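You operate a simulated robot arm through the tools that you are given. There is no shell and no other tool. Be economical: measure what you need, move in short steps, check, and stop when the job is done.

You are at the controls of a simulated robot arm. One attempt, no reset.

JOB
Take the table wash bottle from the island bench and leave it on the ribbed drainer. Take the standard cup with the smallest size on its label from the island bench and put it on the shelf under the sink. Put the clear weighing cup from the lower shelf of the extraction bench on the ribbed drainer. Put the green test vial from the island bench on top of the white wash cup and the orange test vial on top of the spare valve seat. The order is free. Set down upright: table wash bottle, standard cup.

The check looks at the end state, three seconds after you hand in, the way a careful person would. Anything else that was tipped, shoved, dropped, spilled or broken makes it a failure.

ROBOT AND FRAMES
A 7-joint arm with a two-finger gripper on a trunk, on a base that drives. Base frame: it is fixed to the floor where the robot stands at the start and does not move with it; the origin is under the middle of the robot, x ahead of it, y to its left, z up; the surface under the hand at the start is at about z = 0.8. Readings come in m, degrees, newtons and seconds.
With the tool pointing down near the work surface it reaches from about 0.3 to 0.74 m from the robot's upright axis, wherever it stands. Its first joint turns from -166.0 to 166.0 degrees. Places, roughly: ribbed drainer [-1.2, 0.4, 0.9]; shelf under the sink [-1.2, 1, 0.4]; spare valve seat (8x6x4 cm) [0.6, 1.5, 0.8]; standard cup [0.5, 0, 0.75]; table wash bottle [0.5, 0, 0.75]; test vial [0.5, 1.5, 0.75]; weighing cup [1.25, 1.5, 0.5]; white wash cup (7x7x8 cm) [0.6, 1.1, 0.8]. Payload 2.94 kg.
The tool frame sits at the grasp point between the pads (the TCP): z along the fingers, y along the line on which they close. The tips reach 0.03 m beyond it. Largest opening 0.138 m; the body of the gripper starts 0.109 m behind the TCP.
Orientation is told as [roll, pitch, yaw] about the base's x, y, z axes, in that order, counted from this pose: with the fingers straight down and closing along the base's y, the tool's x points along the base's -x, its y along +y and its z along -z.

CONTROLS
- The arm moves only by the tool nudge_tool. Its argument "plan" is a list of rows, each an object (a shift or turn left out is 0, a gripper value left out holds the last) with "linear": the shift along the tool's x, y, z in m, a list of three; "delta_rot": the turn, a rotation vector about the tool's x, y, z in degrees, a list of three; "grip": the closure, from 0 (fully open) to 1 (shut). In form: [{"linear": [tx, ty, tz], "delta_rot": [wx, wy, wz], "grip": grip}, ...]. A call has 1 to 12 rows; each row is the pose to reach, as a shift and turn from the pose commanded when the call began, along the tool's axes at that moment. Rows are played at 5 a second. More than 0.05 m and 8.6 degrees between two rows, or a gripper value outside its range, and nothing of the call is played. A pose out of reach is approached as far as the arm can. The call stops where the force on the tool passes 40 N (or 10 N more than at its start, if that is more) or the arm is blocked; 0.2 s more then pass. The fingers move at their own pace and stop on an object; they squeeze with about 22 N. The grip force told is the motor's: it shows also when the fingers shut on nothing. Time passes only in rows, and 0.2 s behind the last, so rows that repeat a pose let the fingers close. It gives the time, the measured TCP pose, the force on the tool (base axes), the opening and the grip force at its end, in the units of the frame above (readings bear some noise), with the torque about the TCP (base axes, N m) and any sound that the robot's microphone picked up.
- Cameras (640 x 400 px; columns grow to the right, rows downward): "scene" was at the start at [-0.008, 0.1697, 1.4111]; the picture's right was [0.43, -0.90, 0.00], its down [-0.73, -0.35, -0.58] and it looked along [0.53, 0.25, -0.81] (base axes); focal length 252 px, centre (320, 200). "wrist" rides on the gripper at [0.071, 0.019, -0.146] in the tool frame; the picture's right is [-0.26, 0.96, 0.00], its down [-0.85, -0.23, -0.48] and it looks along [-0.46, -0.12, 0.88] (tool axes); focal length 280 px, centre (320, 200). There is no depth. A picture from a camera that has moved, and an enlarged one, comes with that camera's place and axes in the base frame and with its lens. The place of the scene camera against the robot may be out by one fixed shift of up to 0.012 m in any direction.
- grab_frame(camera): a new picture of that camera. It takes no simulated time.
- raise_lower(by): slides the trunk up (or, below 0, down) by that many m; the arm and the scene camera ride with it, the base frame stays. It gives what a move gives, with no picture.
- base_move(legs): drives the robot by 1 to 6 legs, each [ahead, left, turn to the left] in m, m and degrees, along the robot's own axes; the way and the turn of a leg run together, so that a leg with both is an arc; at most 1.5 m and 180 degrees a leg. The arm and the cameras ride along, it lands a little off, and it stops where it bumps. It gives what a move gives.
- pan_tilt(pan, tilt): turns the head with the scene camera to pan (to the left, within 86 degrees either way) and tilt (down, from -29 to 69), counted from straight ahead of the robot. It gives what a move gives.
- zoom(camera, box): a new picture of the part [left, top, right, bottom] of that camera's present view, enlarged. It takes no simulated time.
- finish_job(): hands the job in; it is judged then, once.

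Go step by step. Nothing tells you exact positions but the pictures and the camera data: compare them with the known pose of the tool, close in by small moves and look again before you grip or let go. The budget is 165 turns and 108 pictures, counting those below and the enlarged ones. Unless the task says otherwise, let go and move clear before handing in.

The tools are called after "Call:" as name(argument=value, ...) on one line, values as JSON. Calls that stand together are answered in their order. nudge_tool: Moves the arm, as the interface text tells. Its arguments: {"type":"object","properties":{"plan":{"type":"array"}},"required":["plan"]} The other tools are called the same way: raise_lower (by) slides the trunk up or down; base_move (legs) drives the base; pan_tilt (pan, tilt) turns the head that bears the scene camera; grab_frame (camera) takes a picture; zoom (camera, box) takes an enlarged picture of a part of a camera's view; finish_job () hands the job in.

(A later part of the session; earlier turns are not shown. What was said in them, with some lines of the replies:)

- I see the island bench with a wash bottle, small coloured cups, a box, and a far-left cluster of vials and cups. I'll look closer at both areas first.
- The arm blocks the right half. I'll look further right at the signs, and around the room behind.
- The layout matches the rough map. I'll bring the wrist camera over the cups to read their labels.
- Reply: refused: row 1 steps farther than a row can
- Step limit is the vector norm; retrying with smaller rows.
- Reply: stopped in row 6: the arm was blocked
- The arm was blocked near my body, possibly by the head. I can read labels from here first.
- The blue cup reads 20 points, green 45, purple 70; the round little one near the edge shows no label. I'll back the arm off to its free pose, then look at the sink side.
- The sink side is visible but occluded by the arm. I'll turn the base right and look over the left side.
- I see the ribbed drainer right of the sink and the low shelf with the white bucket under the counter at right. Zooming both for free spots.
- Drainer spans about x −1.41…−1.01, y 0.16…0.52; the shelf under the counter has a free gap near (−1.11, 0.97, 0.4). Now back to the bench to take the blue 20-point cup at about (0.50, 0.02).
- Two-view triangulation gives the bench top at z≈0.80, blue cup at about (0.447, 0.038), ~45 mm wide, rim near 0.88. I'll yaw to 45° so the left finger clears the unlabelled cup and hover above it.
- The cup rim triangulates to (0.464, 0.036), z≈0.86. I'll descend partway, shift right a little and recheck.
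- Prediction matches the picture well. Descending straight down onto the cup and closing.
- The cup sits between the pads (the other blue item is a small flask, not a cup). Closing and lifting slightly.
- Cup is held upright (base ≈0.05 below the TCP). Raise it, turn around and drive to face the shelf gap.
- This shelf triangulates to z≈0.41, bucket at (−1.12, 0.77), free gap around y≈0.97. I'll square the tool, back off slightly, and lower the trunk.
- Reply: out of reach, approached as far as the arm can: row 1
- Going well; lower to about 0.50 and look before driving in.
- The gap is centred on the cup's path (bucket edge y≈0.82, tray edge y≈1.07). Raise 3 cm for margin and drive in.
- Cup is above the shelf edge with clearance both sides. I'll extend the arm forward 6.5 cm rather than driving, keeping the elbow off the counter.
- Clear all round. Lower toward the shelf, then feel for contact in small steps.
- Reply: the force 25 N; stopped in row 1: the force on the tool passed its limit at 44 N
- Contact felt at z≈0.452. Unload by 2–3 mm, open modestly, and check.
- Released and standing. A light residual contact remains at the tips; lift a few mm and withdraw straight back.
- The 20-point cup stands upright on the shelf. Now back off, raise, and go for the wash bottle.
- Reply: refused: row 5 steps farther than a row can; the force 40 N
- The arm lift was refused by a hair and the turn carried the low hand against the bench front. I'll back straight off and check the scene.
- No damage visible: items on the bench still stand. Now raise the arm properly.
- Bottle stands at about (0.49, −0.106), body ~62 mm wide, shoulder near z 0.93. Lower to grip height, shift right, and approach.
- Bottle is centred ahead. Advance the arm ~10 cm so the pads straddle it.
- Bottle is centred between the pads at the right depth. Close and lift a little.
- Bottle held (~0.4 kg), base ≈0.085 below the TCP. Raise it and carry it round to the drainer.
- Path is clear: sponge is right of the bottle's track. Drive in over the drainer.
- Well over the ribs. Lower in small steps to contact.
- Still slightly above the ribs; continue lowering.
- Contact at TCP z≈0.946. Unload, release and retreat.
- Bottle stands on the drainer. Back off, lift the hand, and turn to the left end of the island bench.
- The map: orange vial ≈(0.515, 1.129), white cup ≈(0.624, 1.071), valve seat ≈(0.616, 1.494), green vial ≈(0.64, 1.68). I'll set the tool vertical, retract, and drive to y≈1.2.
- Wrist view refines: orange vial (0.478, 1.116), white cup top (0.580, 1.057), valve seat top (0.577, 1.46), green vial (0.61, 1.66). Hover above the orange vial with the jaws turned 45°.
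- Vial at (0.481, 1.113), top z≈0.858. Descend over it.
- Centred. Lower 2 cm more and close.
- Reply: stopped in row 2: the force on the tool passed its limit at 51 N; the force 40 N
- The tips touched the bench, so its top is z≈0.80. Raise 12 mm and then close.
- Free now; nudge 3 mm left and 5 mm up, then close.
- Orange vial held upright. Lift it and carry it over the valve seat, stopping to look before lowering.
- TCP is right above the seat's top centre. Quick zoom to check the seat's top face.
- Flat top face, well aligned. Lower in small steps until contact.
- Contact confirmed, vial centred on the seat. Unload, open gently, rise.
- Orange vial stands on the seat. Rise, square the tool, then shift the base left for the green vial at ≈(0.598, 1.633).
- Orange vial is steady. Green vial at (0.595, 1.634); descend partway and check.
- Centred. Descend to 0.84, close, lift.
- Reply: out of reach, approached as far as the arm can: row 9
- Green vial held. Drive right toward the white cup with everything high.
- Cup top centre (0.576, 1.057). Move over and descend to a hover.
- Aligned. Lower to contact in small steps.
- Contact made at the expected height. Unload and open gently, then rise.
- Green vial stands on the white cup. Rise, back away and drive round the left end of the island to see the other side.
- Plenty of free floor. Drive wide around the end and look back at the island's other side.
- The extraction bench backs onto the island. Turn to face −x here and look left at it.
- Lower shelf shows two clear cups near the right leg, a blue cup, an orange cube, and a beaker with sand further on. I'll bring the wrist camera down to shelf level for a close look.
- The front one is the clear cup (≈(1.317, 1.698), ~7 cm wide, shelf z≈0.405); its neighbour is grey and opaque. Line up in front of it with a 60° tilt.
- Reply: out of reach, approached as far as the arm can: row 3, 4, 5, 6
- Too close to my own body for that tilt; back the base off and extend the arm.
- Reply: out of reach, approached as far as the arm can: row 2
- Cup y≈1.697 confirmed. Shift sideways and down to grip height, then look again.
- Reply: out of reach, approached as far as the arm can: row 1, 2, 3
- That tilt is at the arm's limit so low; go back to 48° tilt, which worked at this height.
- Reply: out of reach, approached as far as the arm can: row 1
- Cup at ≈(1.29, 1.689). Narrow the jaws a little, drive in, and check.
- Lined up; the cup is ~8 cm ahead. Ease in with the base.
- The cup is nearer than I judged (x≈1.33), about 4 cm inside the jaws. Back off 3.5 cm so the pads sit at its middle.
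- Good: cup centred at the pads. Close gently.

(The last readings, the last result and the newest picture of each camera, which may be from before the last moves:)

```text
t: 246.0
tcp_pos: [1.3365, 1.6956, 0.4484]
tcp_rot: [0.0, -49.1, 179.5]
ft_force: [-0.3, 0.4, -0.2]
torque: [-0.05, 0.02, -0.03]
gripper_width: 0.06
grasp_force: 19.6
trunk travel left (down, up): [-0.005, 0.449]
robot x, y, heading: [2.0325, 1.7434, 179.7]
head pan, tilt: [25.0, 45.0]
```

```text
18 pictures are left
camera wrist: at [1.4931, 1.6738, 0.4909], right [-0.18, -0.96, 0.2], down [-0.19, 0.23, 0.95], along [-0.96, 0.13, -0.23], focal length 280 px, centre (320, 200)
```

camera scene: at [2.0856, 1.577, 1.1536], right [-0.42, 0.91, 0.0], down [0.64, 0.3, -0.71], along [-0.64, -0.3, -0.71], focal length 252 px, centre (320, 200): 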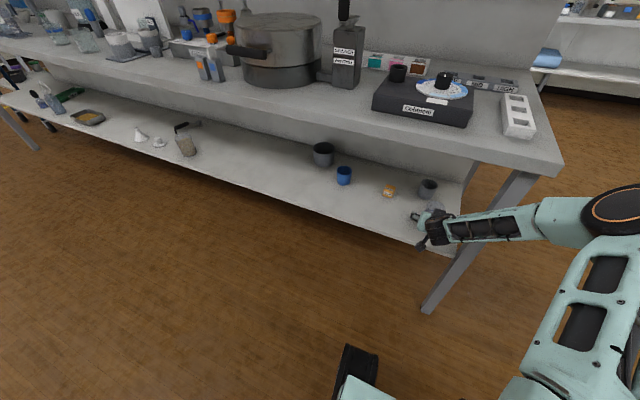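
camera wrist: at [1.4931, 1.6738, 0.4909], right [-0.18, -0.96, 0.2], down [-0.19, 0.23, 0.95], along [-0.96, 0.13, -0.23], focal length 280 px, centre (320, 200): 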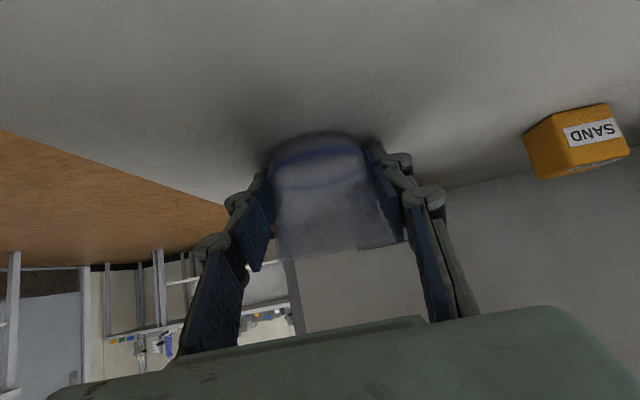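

Gripped (60 mm). Lift 3 cm and back straight out.

Call:
nudge_tool(plan=[{"linear": [-0.0075, 0, -0.0066]}, {"linear": [-0.0227, 0, -0.0197]}])

Call:
base_move(legs=[[-0.35, 0, 0]])

Call:
raise_lower(by=0.27)

Call:
grab_frame(camera="wrist")

```text
t: 246.6
tcp_pos: [1.3354, 1.6956, 0.4771]
tcp_rot: [0.0, -49.0, 179.4]
ft_force: [0.6, -0.8, 0.9]
torque: [0.0, 0.02, 0.02]
gripper_width: 0.0599
grasp_force: 20.1
trunk travel left (down, up): [-0.005, 0.449]
robot x, y, heading: [2.031, 1.7438, 179.6]
head pan, tilt: [25.0, 45.0]
```

```text
t: 248.9
tcp_pos: [1.6831, 1.6978, 0.4789]
tcp_rot: [-0.1, -48.9, 179.1]
ft_force: [0.8, 0.1, 0.0]
torque: [0.0, -0.02, 0.03]
gripper_width: 0.0598
grasp_force: 19.8
trunk travel left (down, up): [-0.005, 0.449]
robot x, y, heading: [2.379, 1.7396, 179.3]
head pan, tilt: [25.0, 45.0]
```

```text
t: 251.6
tcp_pos: [1.6834, 1.6974, 0.7489]
tcp_rot: [0.0, -49.0, 179.1]
ft_force: [-0.2, 0.0, -0.9]
torque: [-0.01, 0.05, -0.01]
gripper_width: 0.0598
grasp_force: 20.0
trunk travel left (down, up): [-0.275, 0.179]
robot x, y, heading: [2.3818, 1.74, 179.6]
head pan, tilt: [25.0, 45.0]
```

```text
17 pictures are left
camera wrist: at [1.8395, 1.6748, 0.7906], right [-0.19, -0.96, 0.2], down [-0.19, 0.23, 0.95], along [-0.96, 0.14, -0.23], focal length 280 px, centre (320, 200)
```

wrist: 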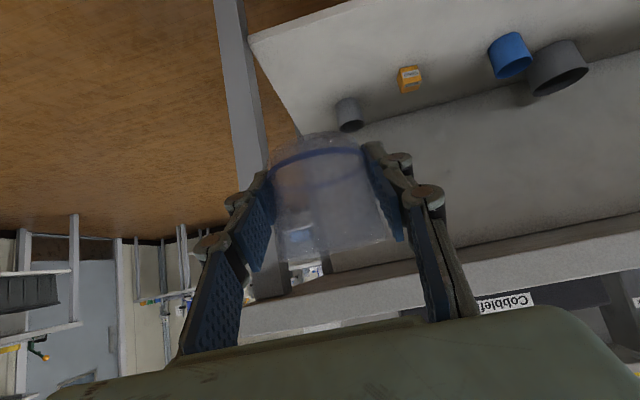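

Cup is secure. Raise and retract the arm, then drive back around to the drainer side.

Call:
nudge_tool(plan=[{"linear": [-0.0191, 0, -0.0411]}, {"linear": [-0.0382, 0, -0.0822]}, {"linear": [-0.0573, 0, -0.1233]}, {"linear": [-0.0764, 0, -0.1644]}, {"linear": [-0.0955, 0, -0.2055]}, {"linear": [-0.1146, 0, -0.2466]}, {"linear": [-0.1337, 0, -0.2877]}])

Call:
base_move(legs=[[0, -0.88, 0], [1.4, 0, 0], [1.15, 0, 0]])

```text
t: 253.2
tcp_pos: [1.8153, 1.6925, 1.0382]
tcp_rot: [-0.1, -49.0, 179.3]
ft_force: [-0.3, -1.0, -0.7]
torque: [0.02, 0.0, -0.05]
gripper_width: 0.06
grasp_force: 20.5
trunk travel left (down, up): [-0.275, 0.179]
robot x, y, heading: [2.377, 1.7433, 179.1]
head pan, tilt: [25.0, 45.0]
```

```text
t: 273.3
tcp_pos: [-0.7214, 2.5292, 1.0367]
tcp_rot: [-0.1, -49.1, -179.1]
ft_force: [-0.5, 0.6, -0.3]
torque: [0.01, 0.03, 0.02]
gripper_width: 0.0592
grasp_force: 20.4
trunk travel left (down, up): [-0.275, 0.179]
robot x, y, heading: [-0.1595, 2.5924, -178.9]
head pan, tilt: [25.0, 45.0]
```

Call:
base_move(legs=[[0, 0, -1.1], [0.03, 1.4, 0], [0, 0.7, 0]])

Call:
pan_tilt(pan=30, tilt=45)

Call:
grab_frame(camera="wrist")

Call:
grab_frame(camera="scene")

```text
t: 292.6
tcp_pos: [-0.759, 0.4119, 1.0391]
tcp_rot: [-0.1, -49.1, 179.8]
ft_force: [-0.8, -0.1, -1.2]
torque: [0.01, 0.03, -0.03]
gripper_width: 0.0583
grasp_force: 20.1
trunk travel left (down, up): [-0.275, 0.179]
robot x, y, heading: [-0.1955, 0.4634, 179.9]
head pan, tilt: [25.0, 45.0]
```

```text
t: 293.2
tcp_pos: [-0.7593, 0.4112, 1.0403]
tcp_rot: [0.0, -49.1, 179.6]
ft_force: [-0.2, -0.3, 0.6]
torque: [0.01, -0.01, -0.01]
gripper_width: 0.0584
grasp_force: 19.6
trunk travel left (down, up): [-0.275, 0.179]
robot x, y, heading: [-0.1927, 0.4616, 179.7]
head pan, tilt: [30.0, 45.0]
```

```text
16 pictures are left
camera wrist: at [-0.6026, 0.3903, 1.0812], right [-0.18, -0.96, 0.2], down [-0.19, 0.23, 0.95], along [-0.96, 0.13, -0.23], focal length 280 px, centre (320, 200)
```

wrist: 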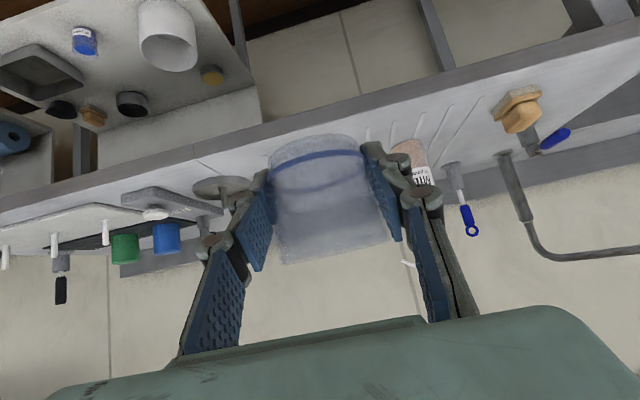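

```text
15 pictures are left
camera scene: at [-0.1796, 0.2917, 1.4236], right [-0.5, 0.87, 0.0], down [0.61, 0.35, -0.71], along [-0.61, -0.35, -0.71], focal length 252 px, centre (320, 200)
```

scene: 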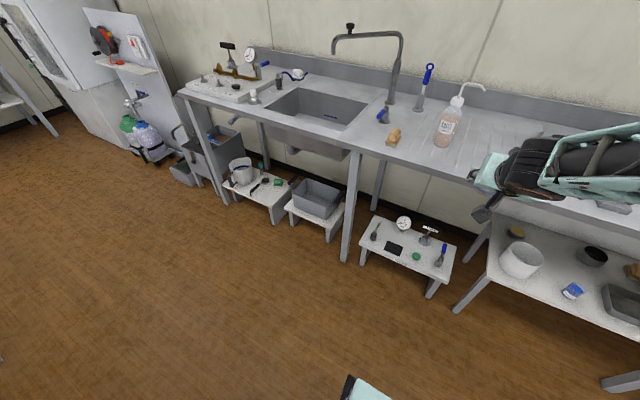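

Bottle and blue cup both stand. I'll place the clear cup at about (−1.12, 0.455), clear of the bottle's spout and the dish.

Call:
base_move(legs=[[0, -0.043, 0], [0.36, 0, 0]])

Call:
grab_frame(camera="scene")

Call:
grab_frame(camera="wrist")

```text
t: 296.2
tcp_pos: [-1.1218, 0.4588, 1.0375]
tcp_rot: [0.0, -49.0, 179.4]
ft_force: [1.0, 0.4, 0.7]
torque: [-0.02, -0.03, -0.03]
gripper_width: 0.0582
grasp_force: 20.1
trunk travel left (down, up): [-0.275, 0.179]
robot x, y, heading: [-0.5605, 0.5095, 179.4]
head pan, tilt: [30.0, 45.0]
```

```text
14 pictures are left
camera scene: at [-0.5431, 0.3358, 1.4236], right [-0.49, 0.87, 0.0], down [0.61, 0.35, -0.71], along [-0.61, -0.35, -0.71], focal length 252 px, centre (320, 200)
```

scene: 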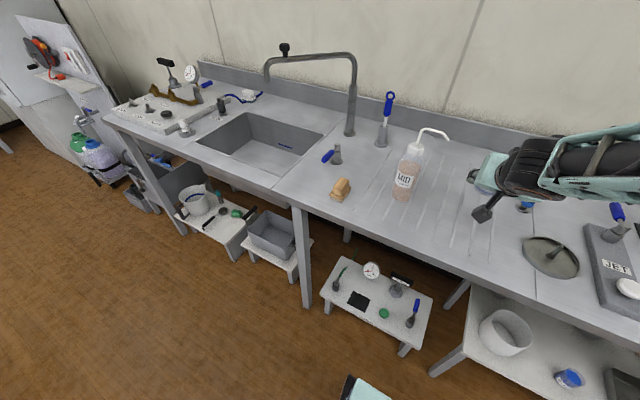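

```text
13 pictures are left
camera wrist: at [-0.9656, 0.4364, 1.0812], right [-0.18, -0.96, 0.2], down [-0.19, 0.23, 0.95], along [-0.96, 0.14, -0.23], focal length 280 px, centre (320, 200)
```

wrist: 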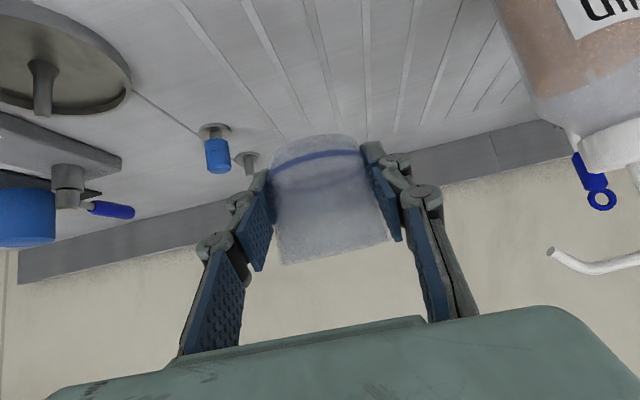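

Landing spot lies within the ribs. Lower toward contact.

Call:
nudge_tool(plan=[{"linear": [0.025, 0, 0.022]}, {"linear": [0.05, 0, 0.0435]}, {"linear": [0.0755, 0, 0.0656]}])

Call:
nudge_tool(plan=[{"linear": [0.003, 0, 0.0026]}])

Call:
nudge_tool(plan=[{"linear": [0.003, 0, 0.0026]}])

Call:
grab_frame(camera="wrist")

```text
t: 297.0
tcp_pos: [-1.1239, 0.457, 0.9379]
tcp_rot: [0.1, -49.1, 179.2]
ft_force: [0.3, 0.2, 0.1]
torque: [-0.01, -0.01, -0.01]
gripper_width: 0.0583
grasp_force: 20.3
trunk travel left (down, up): [-0.275, 0.179]
robot x, y, heading: [-0.5581, 0.5104, 179.5]
head pan, tilt: [30.0, 45.0]
```

```text
t: 297.4
tcp_pos: [-1.1221, 0.458, 0.9346]
tcp_rot: [-0.1, -49.1, 179.3]
ft_force: [-0.3, 0.2, -0.1]
torque: [-0.03, -0.02, 0.0]
gripper_width: 0.0582
grasp_force: 20.0
trunk travel left (down, up): [-0.275, 0.179]
robot x, y, heading: [-0.5599, 0.5095, 179.6]
head pan, tilt: [30.0, 45.0]
```

```text
t: 297.8
tcp_pos: [-1.123, 0.4577, 0.93]
tcp_rot: [0.0, -49.2, 179.4]
ft_force: [0.2, 0.9, 0.0]
torque: [-0.01, 0.02, 0.04]
gripper_width: 0.0582
grasp_force: 20.3
trunk travel left (down, up): [-0.275, 0.179]
robot x, y, heading: [-0.5566, 0.51, 179.5]
head pan, tilt: [30.0, 45.0]
```

```text
12 pictures are left
camera wrist: at [-0.9667, 0.4357, 0.9724], right [-0.18, -0.96, 0.2], down [-0.19, 0.23, 0.95], along [-0.96, 0.14, -0.23], focal length 280 px, centre (320, 200)
```

wrist: 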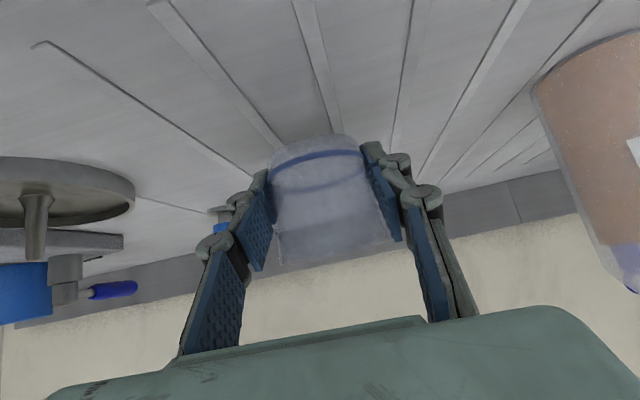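

Call:
nudge_tool(plan=[{"linear": [0.003, 0, 0.0026]}])

Call:
nudge_tool(plan=[{"linear": [0.003, 0, 0.0026]}])

Call:
nudge_tool(plan=[{"linear": [0.002, 0, 0.0018]}])

```text
t: 298.2
tcp_pos: [-1.122, 0.4567, 0.9246]
tcp_rot: [0.0, -49.1, 179.4]
ft_force: [-0.3, 0.3, -0.2]
torque: [-0.01, 0.0, -0.02]
gripper_width: 0.0581
grasp_force: 20.0
trunk travel left (down, up): [-0.275, 0.179]
robot x, y, heading: [-0.5575, 0.5087, 179.7]
head pan, tilt: [30.0, 45.0]
```

```text
t: 298.6
tcp_pos: [-1.1222, 0.4568, 0.9226]
tcp_rot: [0.0, -49.1, 179.4]
ft_force: [-0.2, 0.6, 0.2]
torque: [-0.03, 0.0, 0.02]
gripper_width: 0.0577
grasp_force: 20.0
trunk travel left (down, up): [-0.275, 0.179]
robot x, y, heading: [-0.5562, 0.5093, 179.6]
head pan, tilt: [30.0, 45.0]
```

```text
t: 299.0
tcp_pos: [-1.1216, 0.457, 0.92]
tcp_rot: [-0.1, -49.1, 179.4]
ft_force: [-0.3, -0.1, -0.6]
torque: [-0.01, 0.0, 0.0]
gripper_width: 0.0578
grasp_force: 20.2
trunk travel left (down, up): [-0.275, 0.179]
robot x, y, heading: [-0.5596, 0.5122, 179.7]
head pan, tilt: [30.0, 45.0]
```

Call:
nudge_tool(plan=[{"linear": [0.002, 0, 0.0018]}])

Call:
nudge_tool(plan=[{"linear": [0.002, 0, 0.0018]}])

Call:
nudge_tool(plan=[{"linear": [0.002, 0, 0.0018]}])

```text
t: 299.4
tcp_pos: [-1.1224, 0.4577, 0.9177]
tcp_rot: [0.0, -49.1, 179.3]
ft_force: [-0.7, -0.4, 0.6]
torque: [0.0, -0.04, 0.0]
gripper_width: 0.0581
grasp_force: 20.1
trunk travel left (down, up): [-0.275, 0.179]
robot x, y, heading: [-0.5602, 0.5082, 179.7]
head pan, tilt: [30.0, 45.0]
```

```text
t: 299.8
tcp_pos: [-1.1229, 0.4576, 0.9151]
tcp_rot: [-0.1, -49.0, 179.4]
ft_force: [0.2, -0.5, 0.3]
torque: [-0.02, 0.02, 0.01]
gripper_width: 0.0581
grasp_force: 19.6
trunk travel left (down, up): [-0.275, 0.179]
robot x, y, heading: [-0.5585, 0.5126, 179.5]
head pan, tilt: [30.0, 45.0]
```

```text
t: 300.2
tcp_pos: [-1.1216, 0.4571, 0.9111]
tcp_rot: [0.0, -49.1, 179.4]
ft_force: [0.0, 0.4, -0.4]
torque: [0.01, 0.05, -0.02]
gripper_width: 0.0577
grasp_force: 20.1
trunk travel left (down, up): [-0.275, 0.179]
robot x, y, heading: [-0.5587, 0.5104, 179.6]
head pan, tilt: [30.0, 45.0]
```

Call:
nudge_tool(plan=[{"linear": [0.0015, 0, 0.0013]}])

Call:
zoom(camera="wrist", box=[200, 100, 460, 280])

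```text
t: 300.6
tcp_pos: [-1.1232, 0.4573, 0.9099]
tcp_rot: [0.0, -49.1, 179.4]
ft_force: [0.3, -0.5, -0.2]
torque: [0.01, -0.01, -0.01]
gripper_width: 0.0581
grasp_force: 20.0
trunk travel left (down, up): [-0.275, 0.179]
robot x, y, heading: [-0.556, 0.5086, 179.7]
head pan, tilt: [30.0, 45.0]
```

```text
2.22 times, centred on (330, 190) of wrist
camera zoom: at [-0.9661, 0.436, 0.9526], right [-0.18, -0.96, 0.2], down [-0.19, 0.23, 0.95], along [-0.96, 0.14, -0.23], focal length 623 px, centre (298, 222)
```

zoom: 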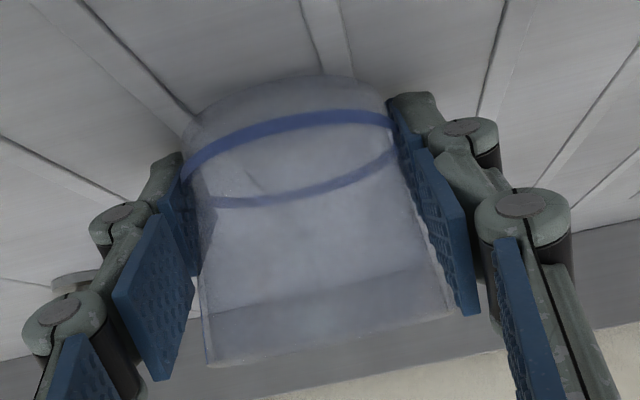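

Cup base extends just below the fingertips and is about to touch. Continue in fine steps.

Call:
nudge_tool(plan=[{"linear": [0.0015, 0, 0.0013]}])

Call:
nudge_tool(plan=[{"linear": [0.0015, 0, 0.0013]}])

Call:
nudge_tool(plan=[{"linear": [0.0015, 0, 0.0013]}])

```text
t: 301.0
tcp_pos: [-1.1225, 0.4576, 0.9088]
tcp_rot: [0.0, -49.2, 179.4]
ft_force: [-0.1, 0.4, 0.6]
torque: [0.0, 0.0, 0.02]
gripper_width: 0.0577
grasp_force: 19.8
trunk travel left (down, up): [-0.275, 0.179]
robot x, y, heading: [-0.5551, 0.5111, 179.7]
head pan, tilt: [30.0, 45.0]
```

```text
t: 301.4
tcp_pos: [-1.1223, 0.4578, 0.9079]
tcp_rot: [0.0, -49.3, 179.3]
ft_force: [1.3, -0.9, 6.8]
torque: [-0.14, 0.06, -0.01]
gripper_width: 0.0578
grasp_force: 19.8
trunk travel left (down, up): [-0.275, 0.179]
robot x, y, heading: [-0.5583, 0.5064, 179.5]
head pan, tilt: [30.0, 45.0]
```

```text
t: 301.8
tcp_pos: [-1.1239, 0.4573, 0.9077]
tcp_rot: [0.0, -49.5, 179.5]
ft_force: [-0.6, -1.5, 18.4]
torque: [-0.23, 0.23, -0.14]
gripper_width: 0.058
grasp_force: 20.2
trunk travel left (down, up): [-0.275, 0.179]
robot x, y, heading: [-0.5593, 0.5055, 179.5]
head pan, tilt: [30.0, 45.0]
```

Contact. Unload 2 mm and open to a modest width.

Call:
nudge_tool(plan=[{"linear": [-0.002, 0, -0.0017]}, {"linear": [-0.002, 0, -0.0017], "grip": 0.45}, {"linear": [-0.002, 0, -0.0017], "grip": 0.35}, {"linear": [-0.002, 0, -0.0017], "grip": 0.35}, {"linear": [-0.002, 0, -0.0017], "grip": 0.35}])

Call:
grab_frame(camera="wrist")

```text
t: 303.0
tcp_pos: [-1.1222, 0.4574, 0.9074]
tcp_rot: [0.1, -49.0, 179.4]
ft_force: [0.4, 0.1, -1.0]
torque: [-0.01, -0.04, -0.01]
gripper_width: 0.0899
grasp_force: 0.1
trunk travel left (down, up): [-0.275, 0.179]
robot x, y, heading: [-0.5595, 0.5047, 179.7]
head pan, tilt: [30.0, 45.0]
```

```text
10 pictures are left
camera wrist: at [-0.9657, 0.4364, 0.9495], right [-0.18, -0.96, 0.2], down [-0.19, 0.23, 0.95], along [-0.96, 0.14, -0.23], focal length 280 px, centre (320, 200)
```

wrist: 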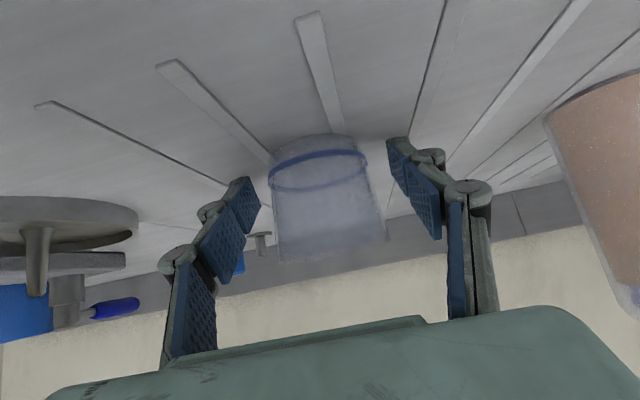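

Released cleanly between the ribs. Raise a few mm and back straight out, then check.

Call:
nudge_tool(plan=[{"linear": [-0.004, 0, -0.0035]}])

Call:
base_move(legs=[[-0.3, 0, 0]])

Call:
grab_frame(camera="scene")

Call:
grab_frame(camera="wrist")

```text
t: 303.4
tcp_pos: [-1.1232, 0.4574, 0.9132]
tcp_rot: [0.0, -49.1, 179.4]
ft_force: [0.0, 0.2, 0.1]
torque: [-0.01, 0.05, 0.01]
gripper_width: 0.0897
grasp_force: 0.1
trunk travel left (down, up): [-0.275, 0.179]
robot x, y, heading: [-0.5611, 0.5066, 179.7]
head pan, tilt: [30.0, 45.0]
```

```text
t: 305.4
tcp_pos: [-0.8211, 0.4574, 0.9123]
tcp_rot: [0.0, -49.1, 179.5]
ft_force: [-1.1, 0.1, 0.4]
torque: [0.0, -0.01, -0.01]
gripper_width: 0.0897
grasp_force: 0.0
trunk travel left (down, up): [-0.275, 0.179]
robot x, y, heading: [-0.2597, 0.5054, 180.1]
head pan, tilt: [30.0, 45.0]
```

```text
9 pictures are left
camera scene: at [-0.2422, 0.3344, 1.4236], right [-0.5, 0.87, 0.0], down [0.61, 0.35, -0.71], along [-0.61, -0.35, -0.71], focal length 252 px, centre (320, 200)
```

scene: 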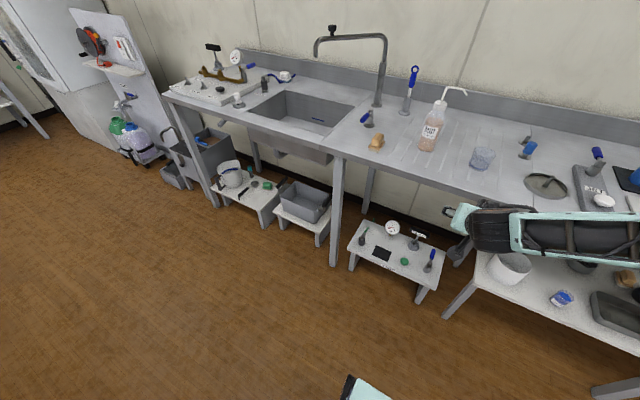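

```text
8 pictures are left
camera wrist: at [-0.6654, 0.4344, 0.9555], right [-0.18, -0.96, 0.2], down [-0.19, 0.23, 0.95], along [-0.96, 0.13, -0.23], focal length 280 px, centre (320, 200)
```

wrist: 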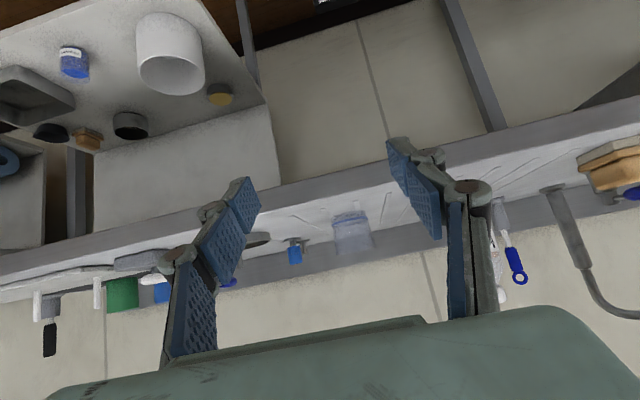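

The cup and bottle stand on the drainer and the blue cup on the shelf. One last look at the vials on the island, raising the arm before turning.

Call:
nudge_tool(plan=[{"linear": [-0.033, 0, -0.029]}, {"linear": [-0.066, 0, -0.058]}, {"linear": [-0.1, 0, -0.087]}])

Call:
base_move(legs=[[0, 0, -178]])

Call:
pan_tilt(pan=40, tilt=40)

Call:
zoom(camera="scene", box=[200, 50, 560, 275])

```text
t: 306.2
tcp_pos: [-0.823, 0.4551, 1.0469]
tcp_rot: [-0.2, -49.1, 179.6]
ft_force: [-0.2, -0.2, -0.3]
torque: [-0.05, 0.02, -0.02]
gripper_width: 0.0897
grasp_force: 0.1
trunk travel left (down, up): [-0.275, 0.179]
robot x, y, heading: [-0.257, 0.5046, 179.9]
head pan, tilt: [30.0, 45.0]
```

```text
t: 314.0
tcp_pos: [0.3066, 0.5655, 1.0467]
tcp_rot: [0.1, -49.1, 0.4]
ft_force: [-0.5, -0.2, 0.4]
torque: [-0.02, -0.02, 0.01]
gripper_width: 0.0899
grasp_force: 0.1
trunk travel left (down, up): [-0.275, 0.179]
robot x, y, heading: [-0.2639, 0.507, 0.8]
head pan, tilt: [30.0, 45.0]
```

```text
t: 314.7
tcp_pos: [0.3077, 0.565, 1.0471]
tcp_rot: [0.1, -49.1, 0.4]
ft_force: [0.9, 0.3, -0.5]
torque: [0.0, 0.01, 0.03]
gripper_width: 0.0897
grasp_force: 0.1
trunk travel left (down, up): [-0.275, 0.179]
robot x, y, heading: [-0.258, 0.5108, 0.7]
head pan, tilt: [40.0, 40.0]
```

```text
1.78 times, centred on (380, 162) of scene
camera zoom: at [-0.268, 0.6995, 1.4309], right [0.65, -0.76, 0.0], down [-0.49, -0.42, -0.77], along [0.58, 0.5, -0.64], focal length 447 px, centre (213, 267)
```

zoom: 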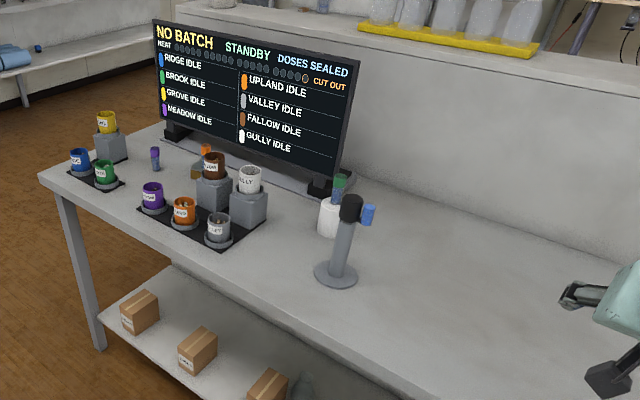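

Green vial stands on the white cup and the orange vial on the valve seat behind the brown cup; everything else is in place and the hand is clear. Handing in.

Call:
finish_job()

```text
The job is handed in.
```

I handed the job in with all five items placed as asked:
- **Wash bottle:** upright on the ribbed drainer.
- **Standard cup:** the blue 20-point one, upright on the shelf under the sink.
- **Clear weighing cup:** on the ribbed drainer.
- **Green vial:** on top of the white wash cup.
- **Orange vial:** on top of the spare valve seat.

While turning with the arm too low, I pushed the hand against the front edge of the island bench. Nothing looked moved or tipped in the pictures right after, but I did not check that end of the bench again before handing in.
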